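You operate a simulated robot arm through the tools that you are given. There is no shell and no other tool. Be economical: measure what you need, move in short steps, check, and stop when the job is done.

Carry out the task below with a simulated robot arm. There is one attempt and no reset: what you move stays moved.

TASK
Pull the funnel gate open.

It is judged by the outcome, as a careful person would: the job done as asked, and still so three seconds after it is handed in. It fails if anything else is knocked over, pushed out of place, dropped, spilled or broken.

THE ROBOT
A 6-joint arm with a two-finger parallel gripper, fixed in place. Base frame: the origin is at the foot of the arm, x ahead of it, y to its left, z up. Lengths are in mm, angles in degrees, forces in N, time in s.
With the tool pointing down near the work surface it reaches from about 100 to 580 mm from the base axis. Its first joint turns from -66.0 to 66.0 degrees. Payload 2.9 kg.
Tool frame: the origin (TCP) lies between the finger pads and is the grasp point; the fingertips stand 30 mm ahead of it; z points along the fingers, y is the line along which they close. The gripper opens to 110 mm. The fingers are 20 mm wide and 10 mm thick; the gripper's body (48 by 112 mm) begins 55 mm behind the TCP.
Orientation is that of the tool frame in the base frame, as [roll, pitch, yaw] about the fixed x, y, z axes, in that order (R = Rz(yaw) Ry(pitch) Rx(roll)). With the fingers straight down and closing along the base's y, the tool's x points along the base's -x, its y along +y and its z along -z.

THE INTERFACE
- The arm moves only by the tool servo_tool. Its argument "deltas" is a list of rows, each a list of 3 entries, a list of its own where there are three numbers: the turn, a rotation vector about the tool's x, y, z in units of 120 degrees (1.0 is 120 degrees), then the shift along the tool's x, y, z in units of 250 mm (1.0 is 250 mm), then the finger opening in mm, from 0 to 110. In form: [[[ax, ay, az], [tx, ty, tz], fingers], ...]. A call has 1 to 20 rows; each row is the pose to reach, as a shift and turn from the pose commanded when the call began, along the tool's axes at that moment. A call with a number of a shift or a turn outside -1 to 1 is refused whole. A row lasts 0.2 s, in which the tool goes at most 50 mm and 8.6 degrees; a call with a longer step from one row to the next is refused whole, and so is a gripper value outside its range. A pose out of reach is approached as far as the arm can. The call stops where the force on the tool passes 40 N (or 10 N more than at its start, if that is more) or the arm is blocked; 0.2 s more then pass. The fingers move at their own pace (about 108 mm/s each) and stop on an object; they squeeze with about 31 N. The grip force told is the motor's: it shows also when the fingers shut on nothing. Time passes only in rows, and 0.2 s behind the last, so rows that repeat a pose let the fingers close. It gives the time, the measured TCP pose, the force on the tool (base axes), the opening and the grip force at its end, in the units of the frame above (readings bear some noise), and new pictures: "pictures" is both (left out), scene, wrist or none.
- Cameras (640 x 400 px; columns grow to the right, rows downward): "scene" is fixed at [73.2, 436, 1370.3]; the picture's right is [-0.78, -0.62, 0.00], its down [-0.44, 0.55, -0.71] and it looks along [0.44, -0.55, -0.71] (base axes); focal length 234 px, centre (320, 200). "wrist" rides on the gripper at [-36, 0, -57] in the tool frame; the picture's right is [0.00, -1.00, 0.00], its down [0.97, 0.00, -0.24] and it looks along [0.24, 0.00, 0.97] (tool axes); focal length 218 px, centre (320, 200).
- probe_pixels(camera, pixels): for up to 12 pixels [column, row] of the newest picture of that camera ("zoom" is the newest enlarged one), the place [x, y, z] in the base frame of the surface seen there, good to about 2 mm. No time passes.
- inspect(camera, box): a new picture of the part [left, top, right, bottom] of that camera's present view, enlarged. No time passes.
- hand_in(): hands the job in; it is judged then, once.

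Work in short steps. Measure before you move; look again where a grasp or a placing could have gone wrong, and mend it. You have 60 turns and 120 pictures in all, the two below and enlarged ones among them. Open the gripper and draw the arm clear of the work before you hand the job in, unless the task says otherwise; then end with one line.

The tools are called by a JSON object that holds its "api" and its "payload". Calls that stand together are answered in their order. servo_tool: Moves the arm, as the interface text tells. Its arguments: {"type":"object","properties":{"deltas":{"type":"array","items":{"type":"array"}},"pictures":{"type":"string","enum":["both","scene","wrist","none"]}},"required":["deltas"]} The other tools are called the same way: probe_pixels (camera, pixels) gives the place of the surface under pixels of a picture; inspect (camera, box) takes an enlarged picture of a part of a camera's view; hand_in () hands the job in.

At the start:

```text
t: 0.0
tcp_pos: [179.2, 0.2, 1143.5]
tool_rot: [180.0, 28.2, -180.0]
wrist_force: [-0.4, 0.0, -1.2]
gripper_width: 109.9
finger_force: 0.1
```

scene: 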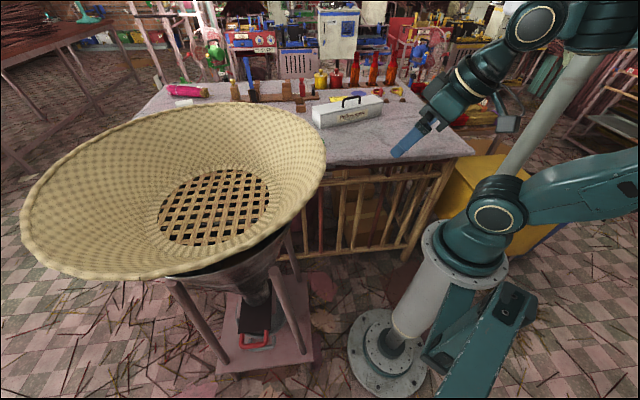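
wrist: 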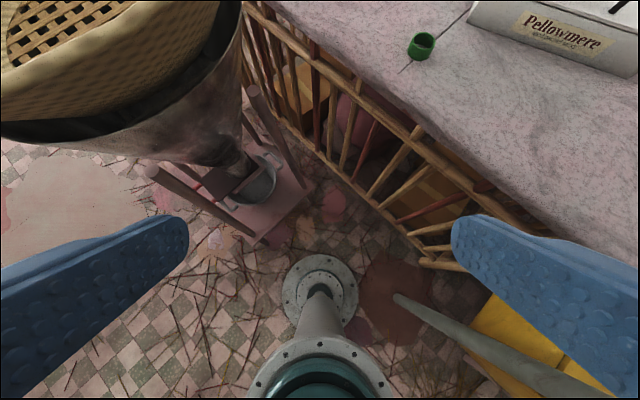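

The funnel stands at left with a red handle near (255,340) in the scene picture; I'll look closer and measure it.

{"api": "inspect", "payload": {"camera": "scene", "box": [180, 250, 340, 350]}}

{"api": "inspect", "payload": {"camera": "wrist", "box": [120, 100, 360, 250]}}

{"api": "probe_pixels", "payload": {"camera": "scene", "pixels": [[255, 349], [270, 338], [240, 346], [255, 318], [300, 350], [270, 290], [215, 200], [325, 150], [30, 240], [220, 360], [285, 240], [300, 290]]}}

```text
4.00 times, centred on (260, 300) of scene
```

zoom: 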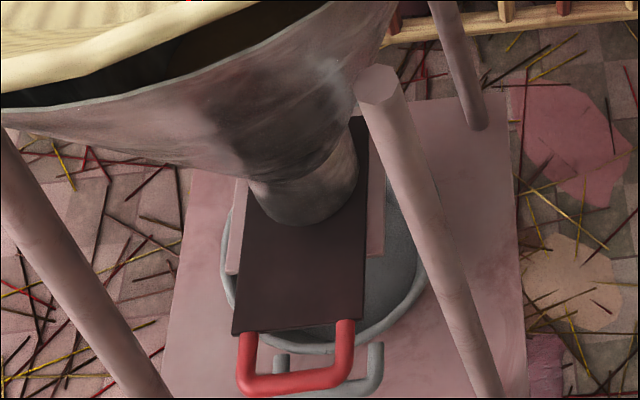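

```text
2.67 times, centred on (240, 175) of wrist
```

zoom: 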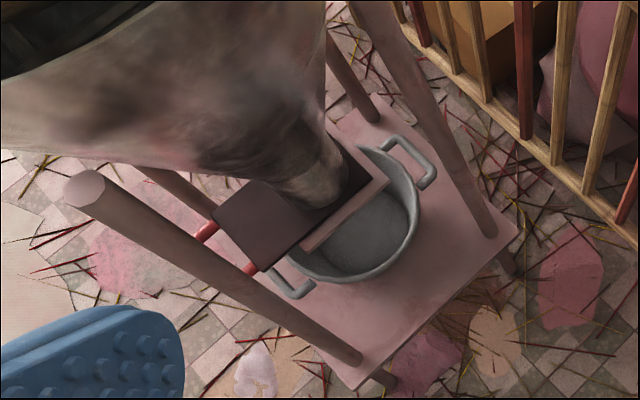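

```text
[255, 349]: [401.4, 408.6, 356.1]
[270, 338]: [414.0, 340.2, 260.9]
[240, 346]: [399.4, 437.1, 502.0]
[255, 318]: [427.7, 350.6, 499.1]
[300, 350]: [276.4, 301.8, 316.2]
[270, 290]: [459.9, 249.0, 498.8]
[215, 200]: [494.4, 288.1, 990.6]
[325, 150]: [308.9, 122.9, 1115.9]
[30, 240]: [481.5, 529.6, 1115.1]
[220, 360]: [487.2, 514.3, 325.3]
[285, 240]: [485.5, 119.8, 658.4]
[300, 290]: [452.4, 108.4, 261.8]
```

The gate is a dark slide plate at z≈499 with a red bail handle facing +y. I take the scene zoom again and probe the handle, plate edges, legs and the pot.

{"api": "inspect", "payload": {"camera": "scene", "box": [180, 270, 340, 370]}}

{"api": "probe_pixels", "payload": {"camera": "zoom", "pixels": [[246, 278], [345, 258], [246, 302], [335, 296], [290, 303], [235, 250], [358, 236], [356, 60], [245, 180], [380, 10], [450, 220], [500, 340]]}}

{"api": "probe_pixels", "payload": {"camera": "scene", "pixels": [[185, 295], [205, 330], [180, 265], [222, 290], [270, 272], [200, 280], [262, 310], [320, 360], [28, 200], [150, 275], [245, 250], [270, 230]]}}

```text
4.00 times, centred on (260, 320) of scene
```

zoom: 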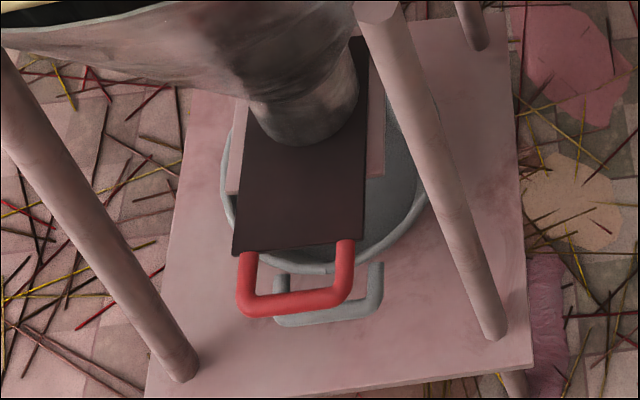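

```text
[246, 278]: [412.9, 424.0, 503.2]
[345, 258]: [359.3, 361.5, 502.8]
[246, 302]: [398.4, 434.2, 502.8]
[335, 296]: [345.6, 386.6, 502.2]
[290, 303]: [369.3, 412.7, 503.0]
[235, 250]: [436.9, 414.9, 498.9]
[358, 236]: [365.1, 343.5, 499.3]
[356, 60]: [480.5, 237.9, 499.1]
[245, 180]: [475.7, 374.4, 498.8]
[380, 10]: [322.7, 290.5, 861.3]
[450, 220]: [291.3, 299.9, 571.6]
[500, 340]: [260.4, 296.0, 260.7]
```

```text
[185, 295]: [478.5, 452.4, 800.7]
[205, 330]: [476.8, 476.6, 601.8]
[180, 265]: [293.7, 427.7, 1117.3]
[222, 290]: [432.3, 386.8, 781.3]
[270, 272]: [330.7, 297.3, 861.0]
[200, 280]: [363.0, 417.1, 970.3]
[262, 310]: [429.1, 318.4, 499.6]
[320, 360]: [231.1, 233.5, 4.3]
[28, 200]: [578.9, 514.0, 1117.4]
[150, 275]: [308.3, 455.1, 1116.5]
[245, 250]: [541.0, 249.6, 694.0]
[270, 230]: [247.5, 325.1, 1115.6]
```

The plate slides along about (-0.71, 0.71, 0), the handle bar runs from (398,434) to (346,387) at z≈503, and a leg stands near (283,299). I now measure the arm's links to judge clearance.

{"api": "inspect", "payload": {"camera": "scene", "box": [340, 0, 640, 400]}}

{"api": "probe_pixels", "payload": {"camera": "scene", "pixels": [[380, 360], [430, 290], [497, 217], [497, 188], [580, 190], [630, 190], [572, 80], [535, 25], [470, 85], [436, 120], [600, 30], [495, 300]]}}

```text
1.00 times, centred on (490, 200) of scene
```

zoom: 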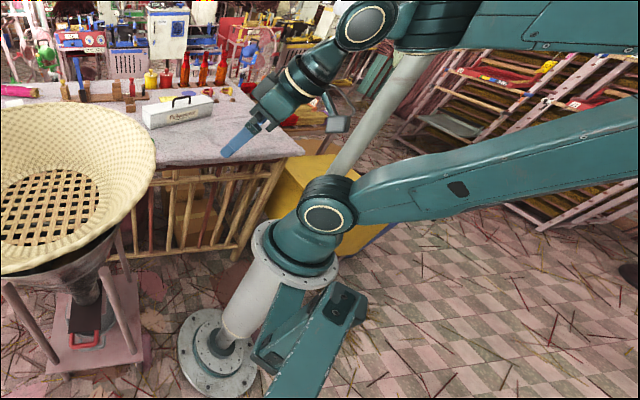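

```text
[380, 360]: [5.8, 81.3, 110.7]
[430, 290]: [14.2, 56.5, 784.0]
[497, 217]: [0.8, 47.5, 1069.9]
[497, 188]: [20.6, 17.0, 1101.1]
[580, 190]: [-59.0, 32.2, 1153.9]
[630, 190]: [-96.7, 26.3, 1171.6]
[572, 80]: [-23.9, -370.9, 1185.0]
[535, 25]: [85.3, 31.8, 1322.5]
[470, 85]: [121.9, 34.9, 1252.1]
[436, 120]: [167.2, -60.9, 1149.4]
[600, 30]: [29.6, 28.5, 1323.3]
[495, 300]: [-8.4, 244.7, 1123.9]
```

The wrist joint lies 202 mm behind the TCP, and the leg at (≈320,294) rises to z≈861. So I swing left, keeping the tool outside the leg, with the fingers partly closed, in two halves towards TCP (205,332,850).

{"api": "servo_tool", "payload": {"deltas": [[[-0.012, 0.007, -0.029], [0.0386, 0.1107, 0.0902], 40], [[-0.024, 0.014, -0.058], [0.0772, 0.2213, 0.1803], 40], [[-0.0365, 0.021, -0.0865], [0.1158, 0.332, 0.2705], 40], [[-0.0487, 0.0283, -0.1153], [0.1543, 0.4427, 0.3607], 40], [[-0.061, 0.0354, -0.144], [0.193, 0.5533, 0.4508], 40], [[-0.073, 0.0425, -0.173], [0.2315, 0.664, 0.541], 40]], "pictures": "scene"}}

```text
t: 1.4
tcp_pos: [212.4, 188.7, 1016.7]
tool_rot: [-178.9, 22.6, -157.0]
wrist_force: [-0.2, -0.2, -0.6]
gripper_width: 39.9
finger_force: 0.1
out of reach, approached as far as the arm can: row 2, 3, 4, 5, 6
```

scene: 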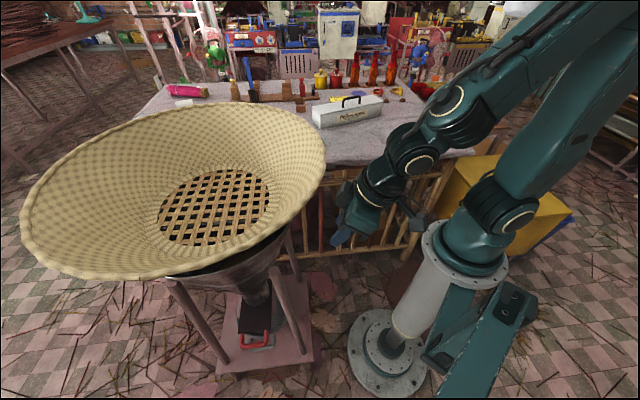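

The arm swung over, with the path slightly limited by its inner reach; it is now at (212,189,1017), clear of everything. I continue to (205,332,850).

{"api": "servo_tool", "payload": {"deltas": [[[-0.012, 0.007, -0.029], [0.0123, 0.0895, 0.1155], 40], [[-0.024, 0.014, -0.058], [0.0247, 0.179, 0.231], 40], [[-0.0365, 0.021, -0.0865], [0.037, 0.2685, 0.3465], 40], [[-0.0487, 0.0283, -0.1153], [0.0493, 0.358, 0.462], 40], [[-0.061, 0.0354, -0.144], [0.0617, 0.4475, 0.5775], 40], [[-0.073, 0.0425, -0.173], [0.074, 0.537, 0.693], 40]], "pictures": "both"}}

```text
t: 2.8
tcp_pos: [207.8, 328.8, 847.4]
tool_rot: [179.9, 17.5, -134.9]
wrist_force: [-0.3, 0.1, 0.3]
gripper_width: 39.9
finger_force: 0.1
```

scene: 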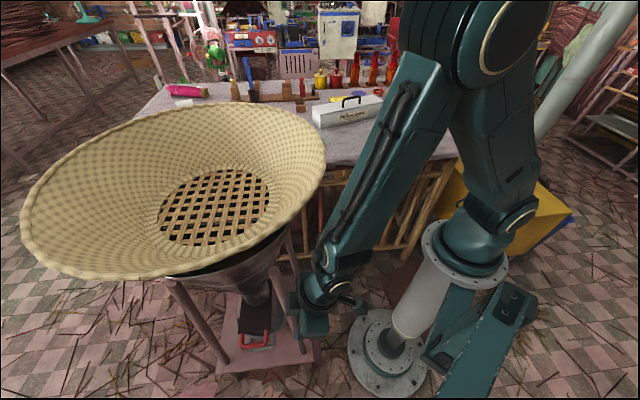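
wrist: 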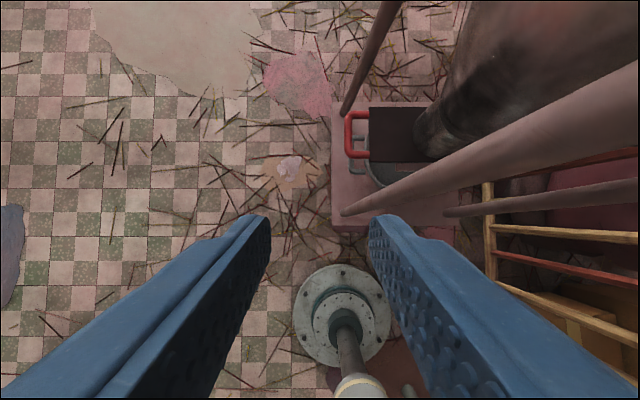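

Orientation is as wanted and the tool is outside the leg. I measure the handle from the wrist view and the elbow/forearm in the scene view for basket clearance.

{"api": "probe_pixels", "payload": {"camera": "wrist", "pixels": [[348, 135], [360, 115], [360, 155], [370, 108], [370, 161], [345, 115], [346, 156], [355, 210], [600, 120], [345, 110], [357, 80], [400, 15]]}}

{"api": "probe_pixels", "payload": {"camera": "scene", "pixels": [[500, 40], [440, 20], [410, 90], [370, 160], [335, 230], [325, 290], [515, 160], [490, 110]]}}

```text
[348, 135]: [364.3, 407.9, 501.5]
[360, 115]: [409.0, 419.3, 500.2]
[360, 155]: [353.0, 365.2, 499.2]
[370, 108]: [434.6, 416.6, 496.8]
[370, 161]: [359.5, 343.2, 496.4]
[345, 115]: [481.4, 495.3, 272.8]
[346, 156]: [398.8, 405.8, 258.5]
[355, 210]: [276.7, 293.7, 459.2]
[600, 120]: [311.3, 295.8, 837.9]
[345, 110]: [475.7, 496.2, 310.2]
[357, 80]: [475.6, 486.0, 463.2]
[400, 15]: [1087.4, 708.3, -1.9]
```

```text
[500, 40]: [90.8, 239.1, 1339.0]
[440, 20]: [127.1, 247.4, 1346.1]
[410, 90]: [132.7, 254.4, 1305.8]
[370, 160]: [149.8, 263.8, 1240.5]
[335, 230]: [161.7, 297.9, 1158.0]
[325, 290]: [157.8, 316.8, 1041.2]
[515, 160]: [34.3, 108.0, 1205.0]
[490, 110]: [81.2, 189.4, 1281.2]
```

Handle bar is confirmed at about (364–370, 408, 501). With the elbow clear of the basket, I move outward and down past the leg to about (304,431,640), keeping the orientation.

{"api": "servo_tool", "payload": {"deltas": [[[0, 0, 0], [-0.036, 0.002, 0.12], 40], [[0, 0, 0], [-0.072, 0.004, 0.24], 40], [[0, 0, 0], [-0.108, 0.007, 0.36], 40], [[0, 0, 0], [-0.144, 0.009, 0.48], 40], [[0, 0, 0], [-0.18, 0.011, 0.6], 40], [[0, 0, 0], [-0.216, 0.013, 0.72], 40], [[0, 0, 0], [-0.252, 0.016, 0.84], 40], [[0, 0, 0], [-0.288, 0.018, 0.959], 40]], "pictures": "both"}}

```text
t: 4.6
tcp_pos: [303.4, 431.6, 640.8]
tool_rot: [179.9, 17.4, -135.0]
wrist_force: [0.2, -1.0, 0.2]
gripper_width: 40.0
finger_force: 0.1
```

scene: 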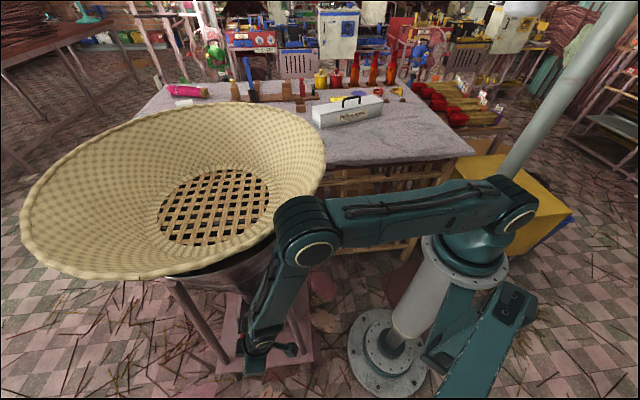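
wrist: 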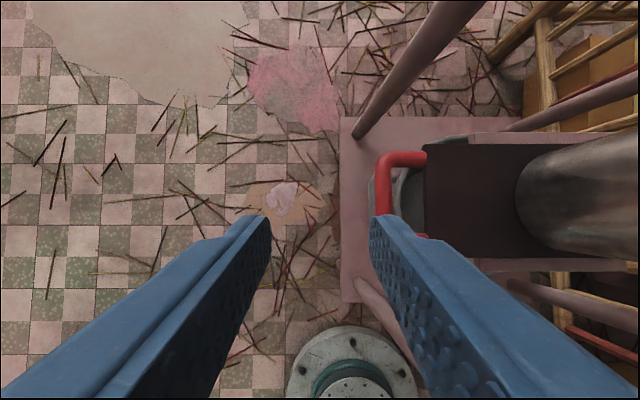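

The tool is above and outside the handle. I probe elbow clearance to the basket before leaning the tool in.

{"api": "probe_pixels", "payload": {"camera": "scene", "pixels": [[300, 200], [285, 210], [276, 232], [275, 260], [318, 215], [262, 300], [288, 245], [270, 250]]}}

{"api": "probe_pixels", "payload": {"camera": "wrist", "pixels": [[385, 170], [378, 185], [395, 157], [415, 157], [424, 160], [424, 225], [418, 236], [400, 190], [440, 250], [396, 320]]}}

```text
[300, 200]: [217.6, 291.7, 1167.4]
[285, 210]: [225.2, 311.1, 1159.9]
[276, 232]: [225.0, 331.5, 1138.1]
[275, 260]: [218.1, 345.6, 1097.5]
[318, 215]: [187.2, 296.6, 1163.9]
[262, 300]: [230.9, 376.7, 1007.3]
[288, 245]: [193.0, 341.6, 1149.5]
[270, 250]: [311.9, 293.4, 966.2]
```

```text
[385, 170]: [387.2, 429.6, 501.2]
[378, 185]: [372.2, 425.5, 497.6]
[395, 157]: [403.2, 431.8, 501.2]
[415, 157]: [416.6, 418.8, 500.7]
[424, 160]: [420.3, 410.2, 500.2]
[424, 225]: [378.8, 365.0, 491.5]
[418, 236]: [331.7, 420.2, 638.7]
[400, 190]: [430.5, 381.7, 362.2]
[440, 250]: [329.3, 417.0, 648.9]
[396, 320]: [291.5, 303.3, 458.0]
```

Elbow-to-rim gap is about 30 mm and leaning the tool moves the wrist, and so the elbow, away from and below the rim. I lean 21° and go to above the handle at (358,421,590).

{"api": "servo_tool", "payload": {"deltas": [[[0.0415, 0, -0.013], [0, 0, 0], 40], [[0.083, 0, -0.026], [-0.01, -0.03, 0.06], 40], [[0.1245, 0, -0.039], [-0.03, -0.09, 0.12], 40], [[0.166, 0, -0.052], [-0.045, -0.14, 0.18], 40], [[0.166, 0, -0.052], [-0.058, -0.182, 0.232], 40]], "pictures": "both"}}

```text
t: 5.8
tcp_pos: [357.4, 420.7, 589.9]
tool_rot: [-158.1, 16.3, -128.6]
wrist_force: [0.2, 0.3, -0.8]
gripper_width: 40.1
finger_force: 0.0
```

scene: 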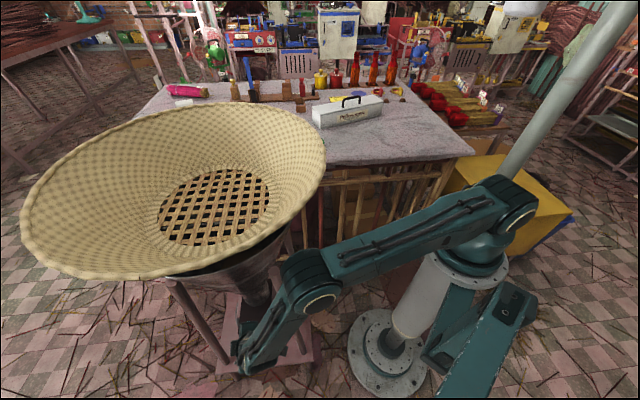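
wrist: 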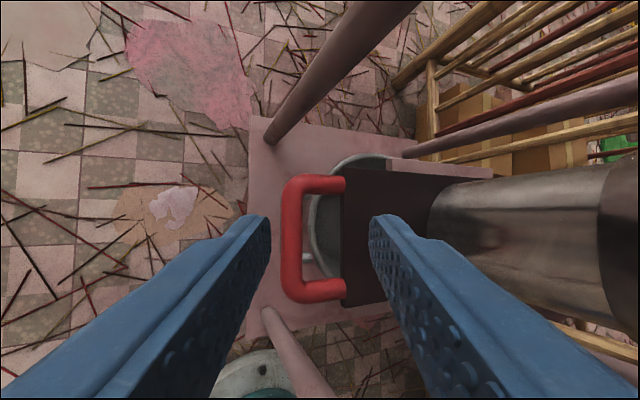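

The handle bar is now between the fingers' lines at (282–303, 190–295). I measure it and the plate edge exactly.

{"api": "probe_pixels", "payload": {"camera": "wrist", "pixels": [[283, 240], [288, 240], [292, 240], [297, 240], [301, 240], [344, 240], [348, 240], [320, 185], [320, 290], [330, 240], [312, 240], [325, 260]]}}

```text
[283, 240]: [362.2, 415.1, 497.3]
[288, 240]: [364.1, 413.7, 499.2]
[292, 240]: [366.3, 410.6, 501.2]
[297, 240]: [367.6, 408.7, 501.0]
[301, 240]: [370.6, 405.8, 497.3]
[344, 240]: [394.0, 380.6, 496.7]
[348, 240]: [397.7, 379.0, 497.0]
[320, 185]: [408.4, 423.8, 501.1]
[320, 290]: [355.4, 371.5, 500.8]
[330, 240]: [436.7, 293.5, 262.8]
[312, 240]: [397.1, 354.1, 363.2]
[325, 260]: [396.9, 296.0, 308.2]
```

Bar centre is (366.5,410.5,495.5), 12 mm thick, with a 35 mm gap to the plate edge. I go down and then along the lean so one finger enters the gap and the bar lies between the pads.

{"api": "servo_tool", "payload": {"deltas": [[[0, 0, 0], [0.025, 0.029, 0.071], 40], [[0, 0, 0], [0.05, 0.057, 0.141], 40], [[0, 0, 0], [0.075, 0.086, 0.212], 40], [[0, 0, 0], [0.091, 0.084, 0.255], 40], [[0, 0, 0], [0.107, 0.083, 0.299], 40], [[0, 0, 0], [0.124, 0.081, 0.342], 40]], "pictures": "both"}}

```text
t: 7.2
tcp_pos: [363.9, 408.9, 496.3]
tool_rot: [-158.4, 16.2, -128.5]
wrist_force: [0.3, 0.7, 0.5]
gripper_width: 40.1
finger_force: 0.0
```

scene: 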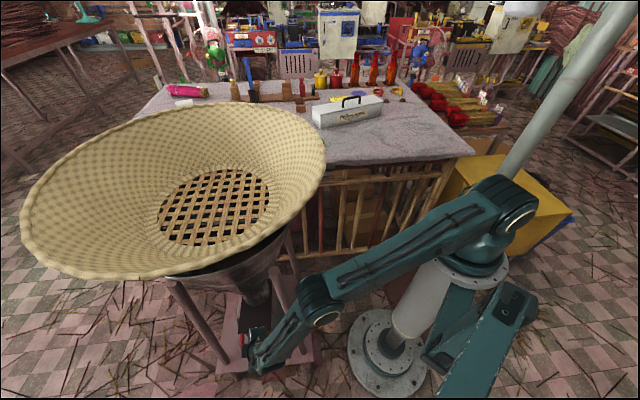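
wrist: 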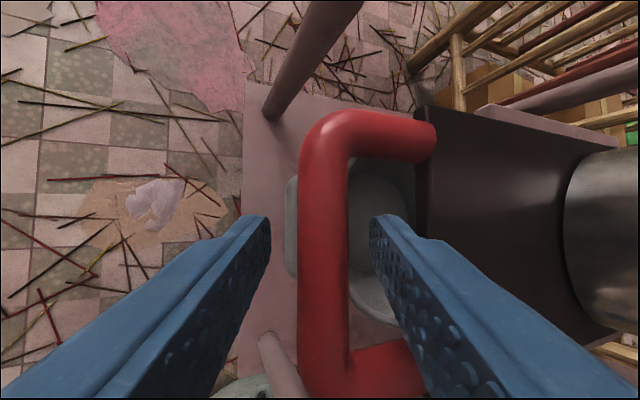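

The bar sits between the fingers with one finger inside the loop; I close the gripper on it.

{"api": "servo_tool", "payload": {"deltas": [[[0, 0, 0], [0, 0, 0], 25], [[0, 0, 0], [0, 0, 0], 10], [[0, 0, 0], [0, 0, 0], 0], [[0, 0, 0], [0, 0, 0], 0]], "pictures": "wrist"}}

```text
t: 8.2
tcp_pos: [363.0, 408.6, 496.8]
tool_rot: [-158.3, 16.3, -128.7]
wrist_force: [1.2, -0.7, 1.5]
gripper_width: 15.6
finger_force: 44.8
```

wrist: 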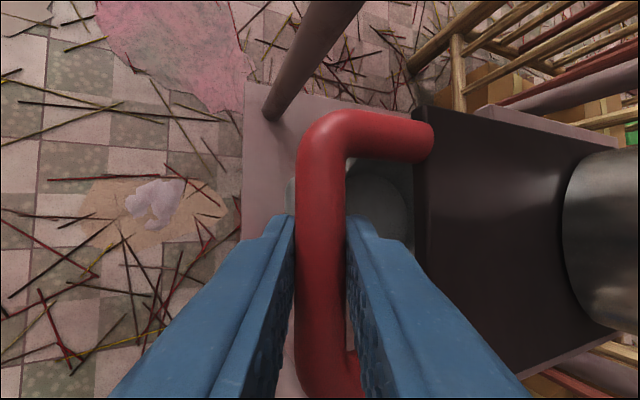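

Gripped at 15.6 mm width. I pull 32 mm along the slide direction as a first test.

{"api": "servo_tool", "payload": {"deltas": [[[0, 0, 0], [-0.0034, 0.0299, -0.0109], 0], [[0, 0, 0], [-0.0068, 0.0598, -0.0218], 0], [[0, 0, 0], [-0.0103, 0.0897, -0.0326], 0], [[0, 0, 0], [-0.0137, 0.1196, -0.0435], 0]], "pictures": "both"}}

```text
t: 9.2
tcp_pos: [339.7, 432.3, 496.7]
tool_rot: [-158.2, 16.2, -128.7]
wrist_force: [2.8, 0.0, -6.0]
gripper_width: 15.7
finger_force: 44.7
```

scene: 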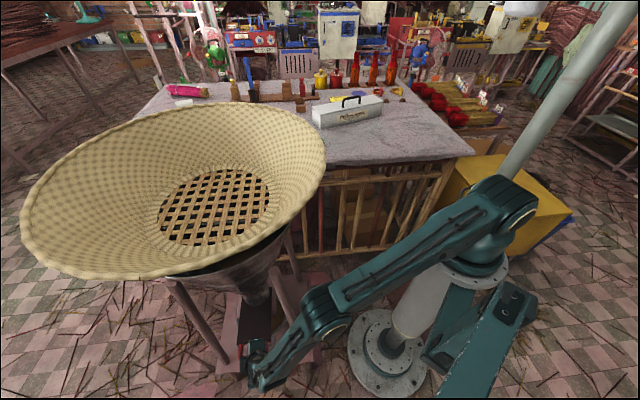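
wrist: 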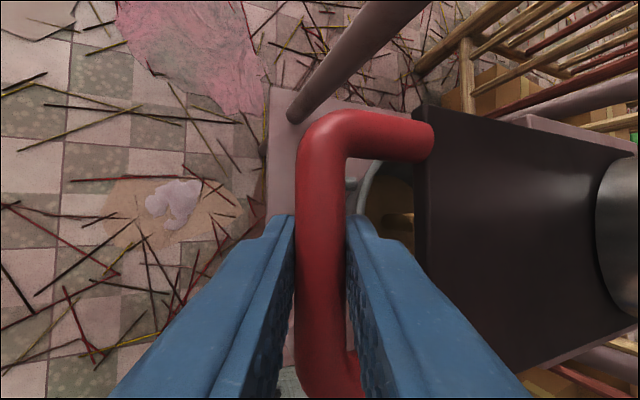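

It slides freely at low force (≈6 N). I continue pulling 50 mm, easing the tool's lean by 15° about the bar to stay within the first joint's range.

{"api": "servo_tool", "payload": {"deltas": [[[-0.015, 0, 0.0046], [-0.0027, 0.0234, -0.0085], 0], [[-0.03, 0, 0.0092], [-0.0054, 0.0467, -0.017], 0], [[-0.045, 0, 0.0139], [-0.008, 0.07, -0.0255], 0], [[-0.06, 0, 0.0185], [-0.0107, 0.0934, -0.034], 0], [[-0.075, 0, 0.023], [-0.0134, 0.1168, -0.0425], 0], [[-0.09, 0, 0.0278], [-0.016, 0.14, -0.051], 0], [[-0.105, 0, 0.0324], [-0.0187, 0.1635, -0.0595], 0], [[-0.119, 0, 0.037], [-0.0214, 0.1868, -0.068], 0]], "pictures": "both"}}

```text
t: 11.0
tcp_pos: [305.6, 466.7, 496.0]
tool_rot: [-173.9, 17.3, -133.3]
wrist_force: [2.0, -0.6, 0.5]
gripper_width: 15.5
finger_force: 44.9
```

scene: 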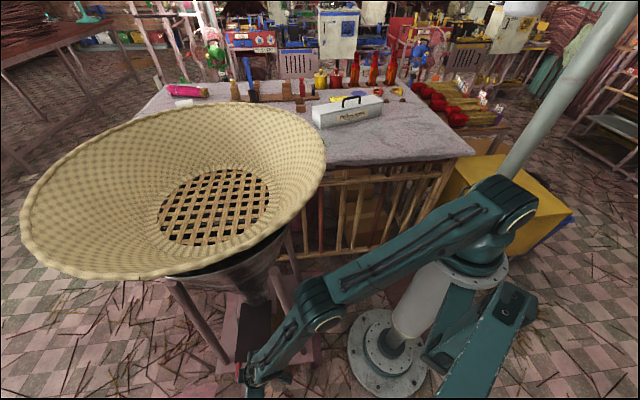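
wrist: 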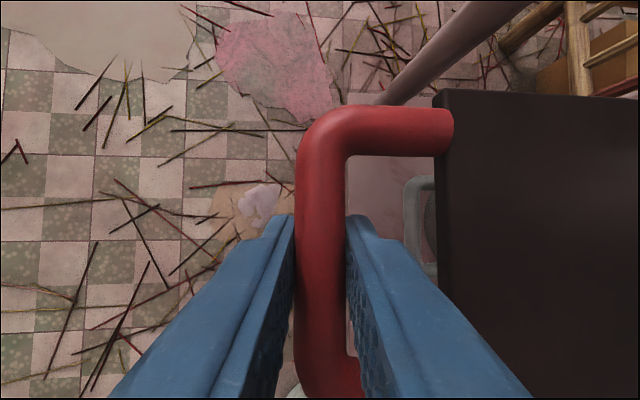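

Pulled 82 mm, force still low. I keep pulling slowly to find the end of travel.

{"api": "servo_tool", "payload": {"deltas": [[[0, 0, 0], [-0.0006, 0.02, -0.002], 0], [[0, 0, 0], [-0.0012, 0.04, -0.004], 0], [[0, 0, 0], [-0.0018, 0.06, -0.006], 0], [[0, 0, 0], [-0.0024, 0.08, -0.008], 0], [[0, 0, 0], [-0.003, 0.0995, -0.01], 0]], "pictures": "both"}}

```text
t: 11.9
tcp_pos: [301.2, 470.8, 497.6]
tool_rot: [-172.9, 17.3, -133.7]
wrist_force: [1.3, -5.6, 3.9]
gripper_width: 15.6
finger_force: 45.1
stopped in row 4: the force on the tool passed its limit (the readings are from after the stop); the commanded pose is now the measured one
```

scene: 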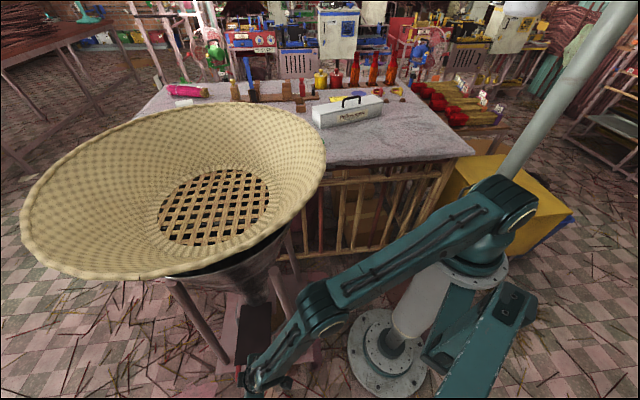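
wrist: 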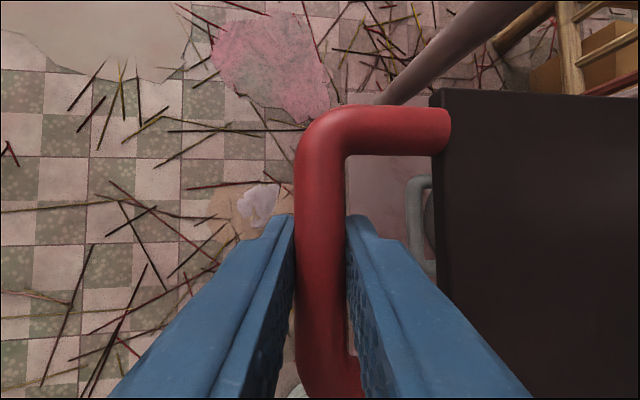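

The gate hit its end stop after about 88 mm. I open the fingers and withdraw along the tool axis.

{"api": "servo_tool", "payload": {"deltas": [[[0, 0, 0], [0, 0, 0], 36], [[0, 0, 0], [0, 0, 0], 36], [[0, 0, 0], [0, 0, -0.06], 36], [[0, 0, 0], [0, 0, -0.14], 36], [[0, 0, 0], [0, 0, -0.24], 36], [[0, 0, 0], [0, 0, -0.36], 36]], "pictures": "both"}}

```text
t: 13.3
tcp_pos: [285.3, 455.0, 582.4]
tool_rot: [-173.2, 17.1, -133.6]
wrist_force: [0.4, 0.0, -0.2]
gripper_width: 36.1
finger_force: 0.1
out of reach, approached as far as the arm can: row 5, 6
```

scene: 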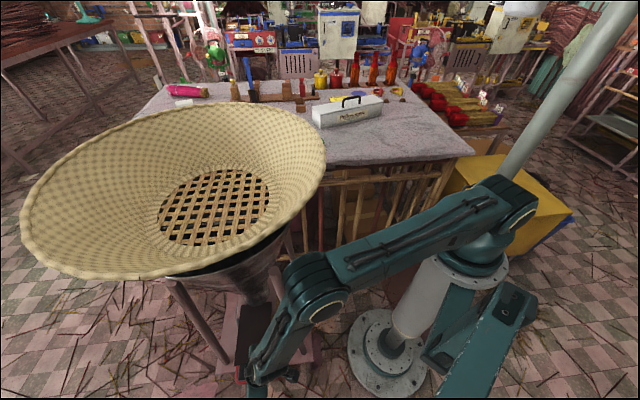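
wrist: 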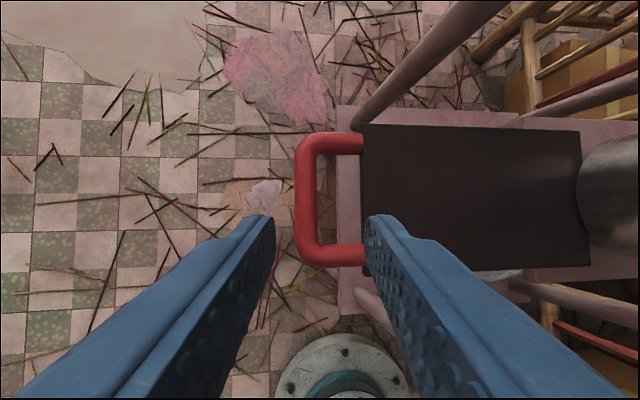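

The plate is pulled clear of the spout (its rear edge at column ~585, in front of the spout). I probe to confirm and back the arm away, retracing the path past the leg.

{"api": "probe_pixels", "payload": {"camera": "wrist", "pixels": [[578, 150], [584, 255], [600, 200], [368, 140], [305, 200], [400, 200], [570, 200]]}}

{"api": "servo_tool", "payload": {"deltas": [[[-0.018, 0, 0.006], [-0.016, -0.03, -0.087], 36], [[-0.036, 0, 0.011], [-0.032, -0.061, -0.174], 36], [[-0.055, 0, 0.017], [-0.048, -0.092, -0.261], 36]], "pictures": "both"}}

```text
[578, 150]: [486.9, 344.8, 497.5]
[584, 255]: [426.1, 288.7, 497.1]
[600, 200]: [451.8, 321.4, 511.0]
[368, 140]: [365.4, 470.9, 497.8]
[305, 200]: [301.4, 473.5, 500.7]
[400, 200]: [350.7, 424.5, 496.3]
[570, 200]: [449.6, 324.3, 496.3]
```

```text
t: 14.1
tcp_pos: [288.6, 439.2, 650.2]
tool_rot: [179.9, 17.4, -135.8]
wrist_force: [0.3, 0.5, -0.4]
gripper_width: 36.2
finger_force: 0.0
```

scene: 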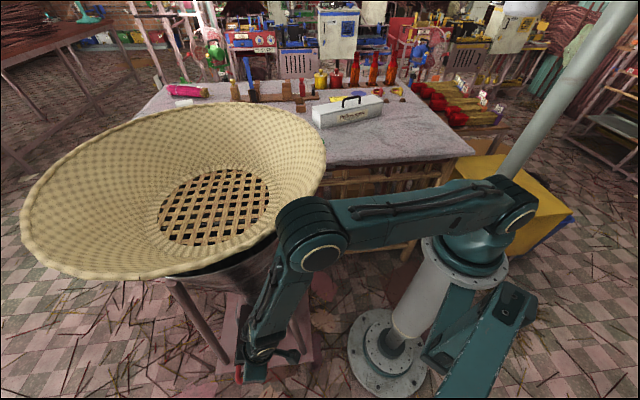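
wrist: 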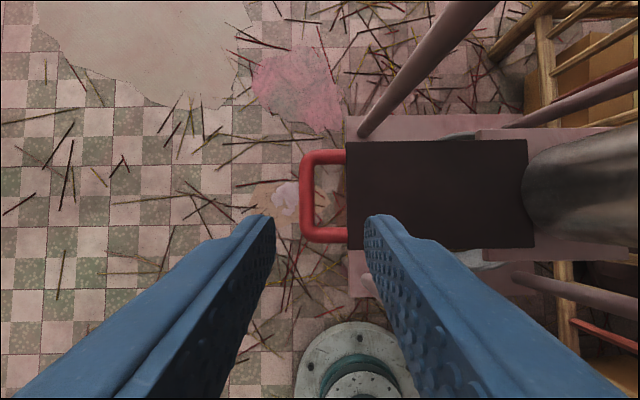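

The bar moved about 90 mm (u from 31 to 122) and the plate's rear edge stands at the spout's front edge, at its stop: fully open. I retreat further back along my approach path.

{"api": "servo_tool", "payload": {"deltas": [[[0, 0, 0], [0.033, -0.004, -0.1125], 36], [[0, 0, 0], [0.0655, -0.01, -0.225], 36], [[0, 0, 0], [0.098, -0.018, -0.3375], 36], [[0, 0, 0], [0.131, -0.026, -0.45], 36], [[0, 0, 0], [0.164, -0.035, -0.5625], 36], [[0, 0, 0], [0.1965, -0.044, -0.675], 36], [[0, 0, 0], [0.229, -0.054, -0.7875], 36], [[0, 0, 0], [0.262, -0.064, -0.9], 60]], "pictures": "both"}}

{"api": "inspect", "payload": {"camera": "scene", "box": [180, 270, 340, 370]}}

```text
t: 15.9
tcp_pos: [207.1, 335.5, 845.0]
tool_rot: [179.8, 17.4, -135.9]
wrist_force: [0.6, -0.3, -0.2]
gripper_width: 60.1
finger_force: 0.0
```

scene: 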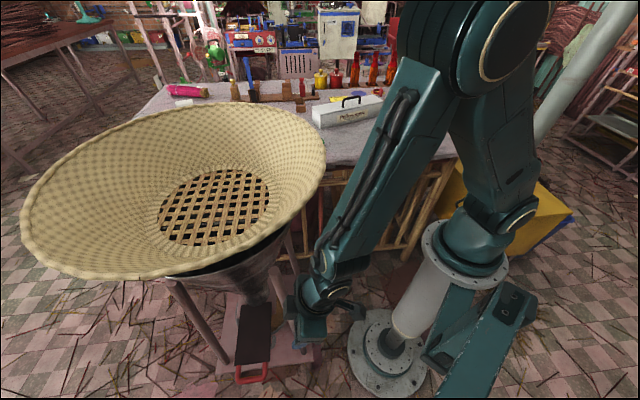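
wrist: 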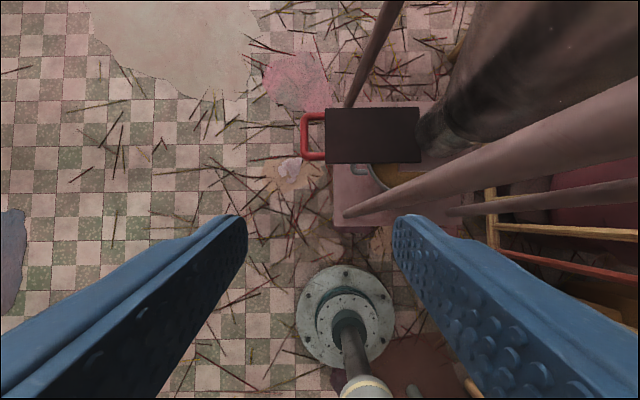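

```text
4.00 times, centred on (260, 320) of scene
```

zoom: 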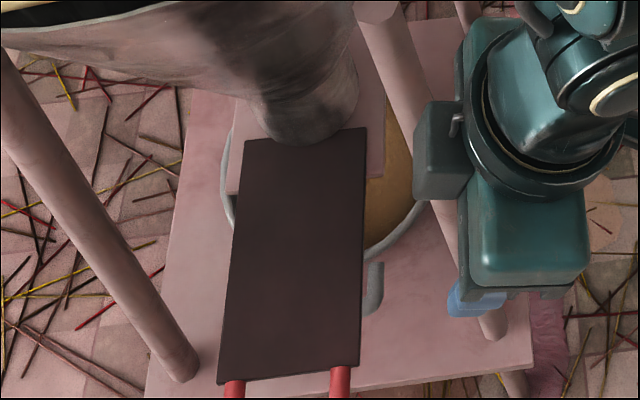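

The plate is drawn out from under the spout, grain has filled the pot, nothing else has moved, and the arm is clear with its gripper open. I hand in.

{"api": "hand_in", "payload": {}}

```text
The job is handed in.
```

The funnel gate is open: I pulled it about 90 mm to its end stop, grain ran into the pot below, and the arm is released and clear.
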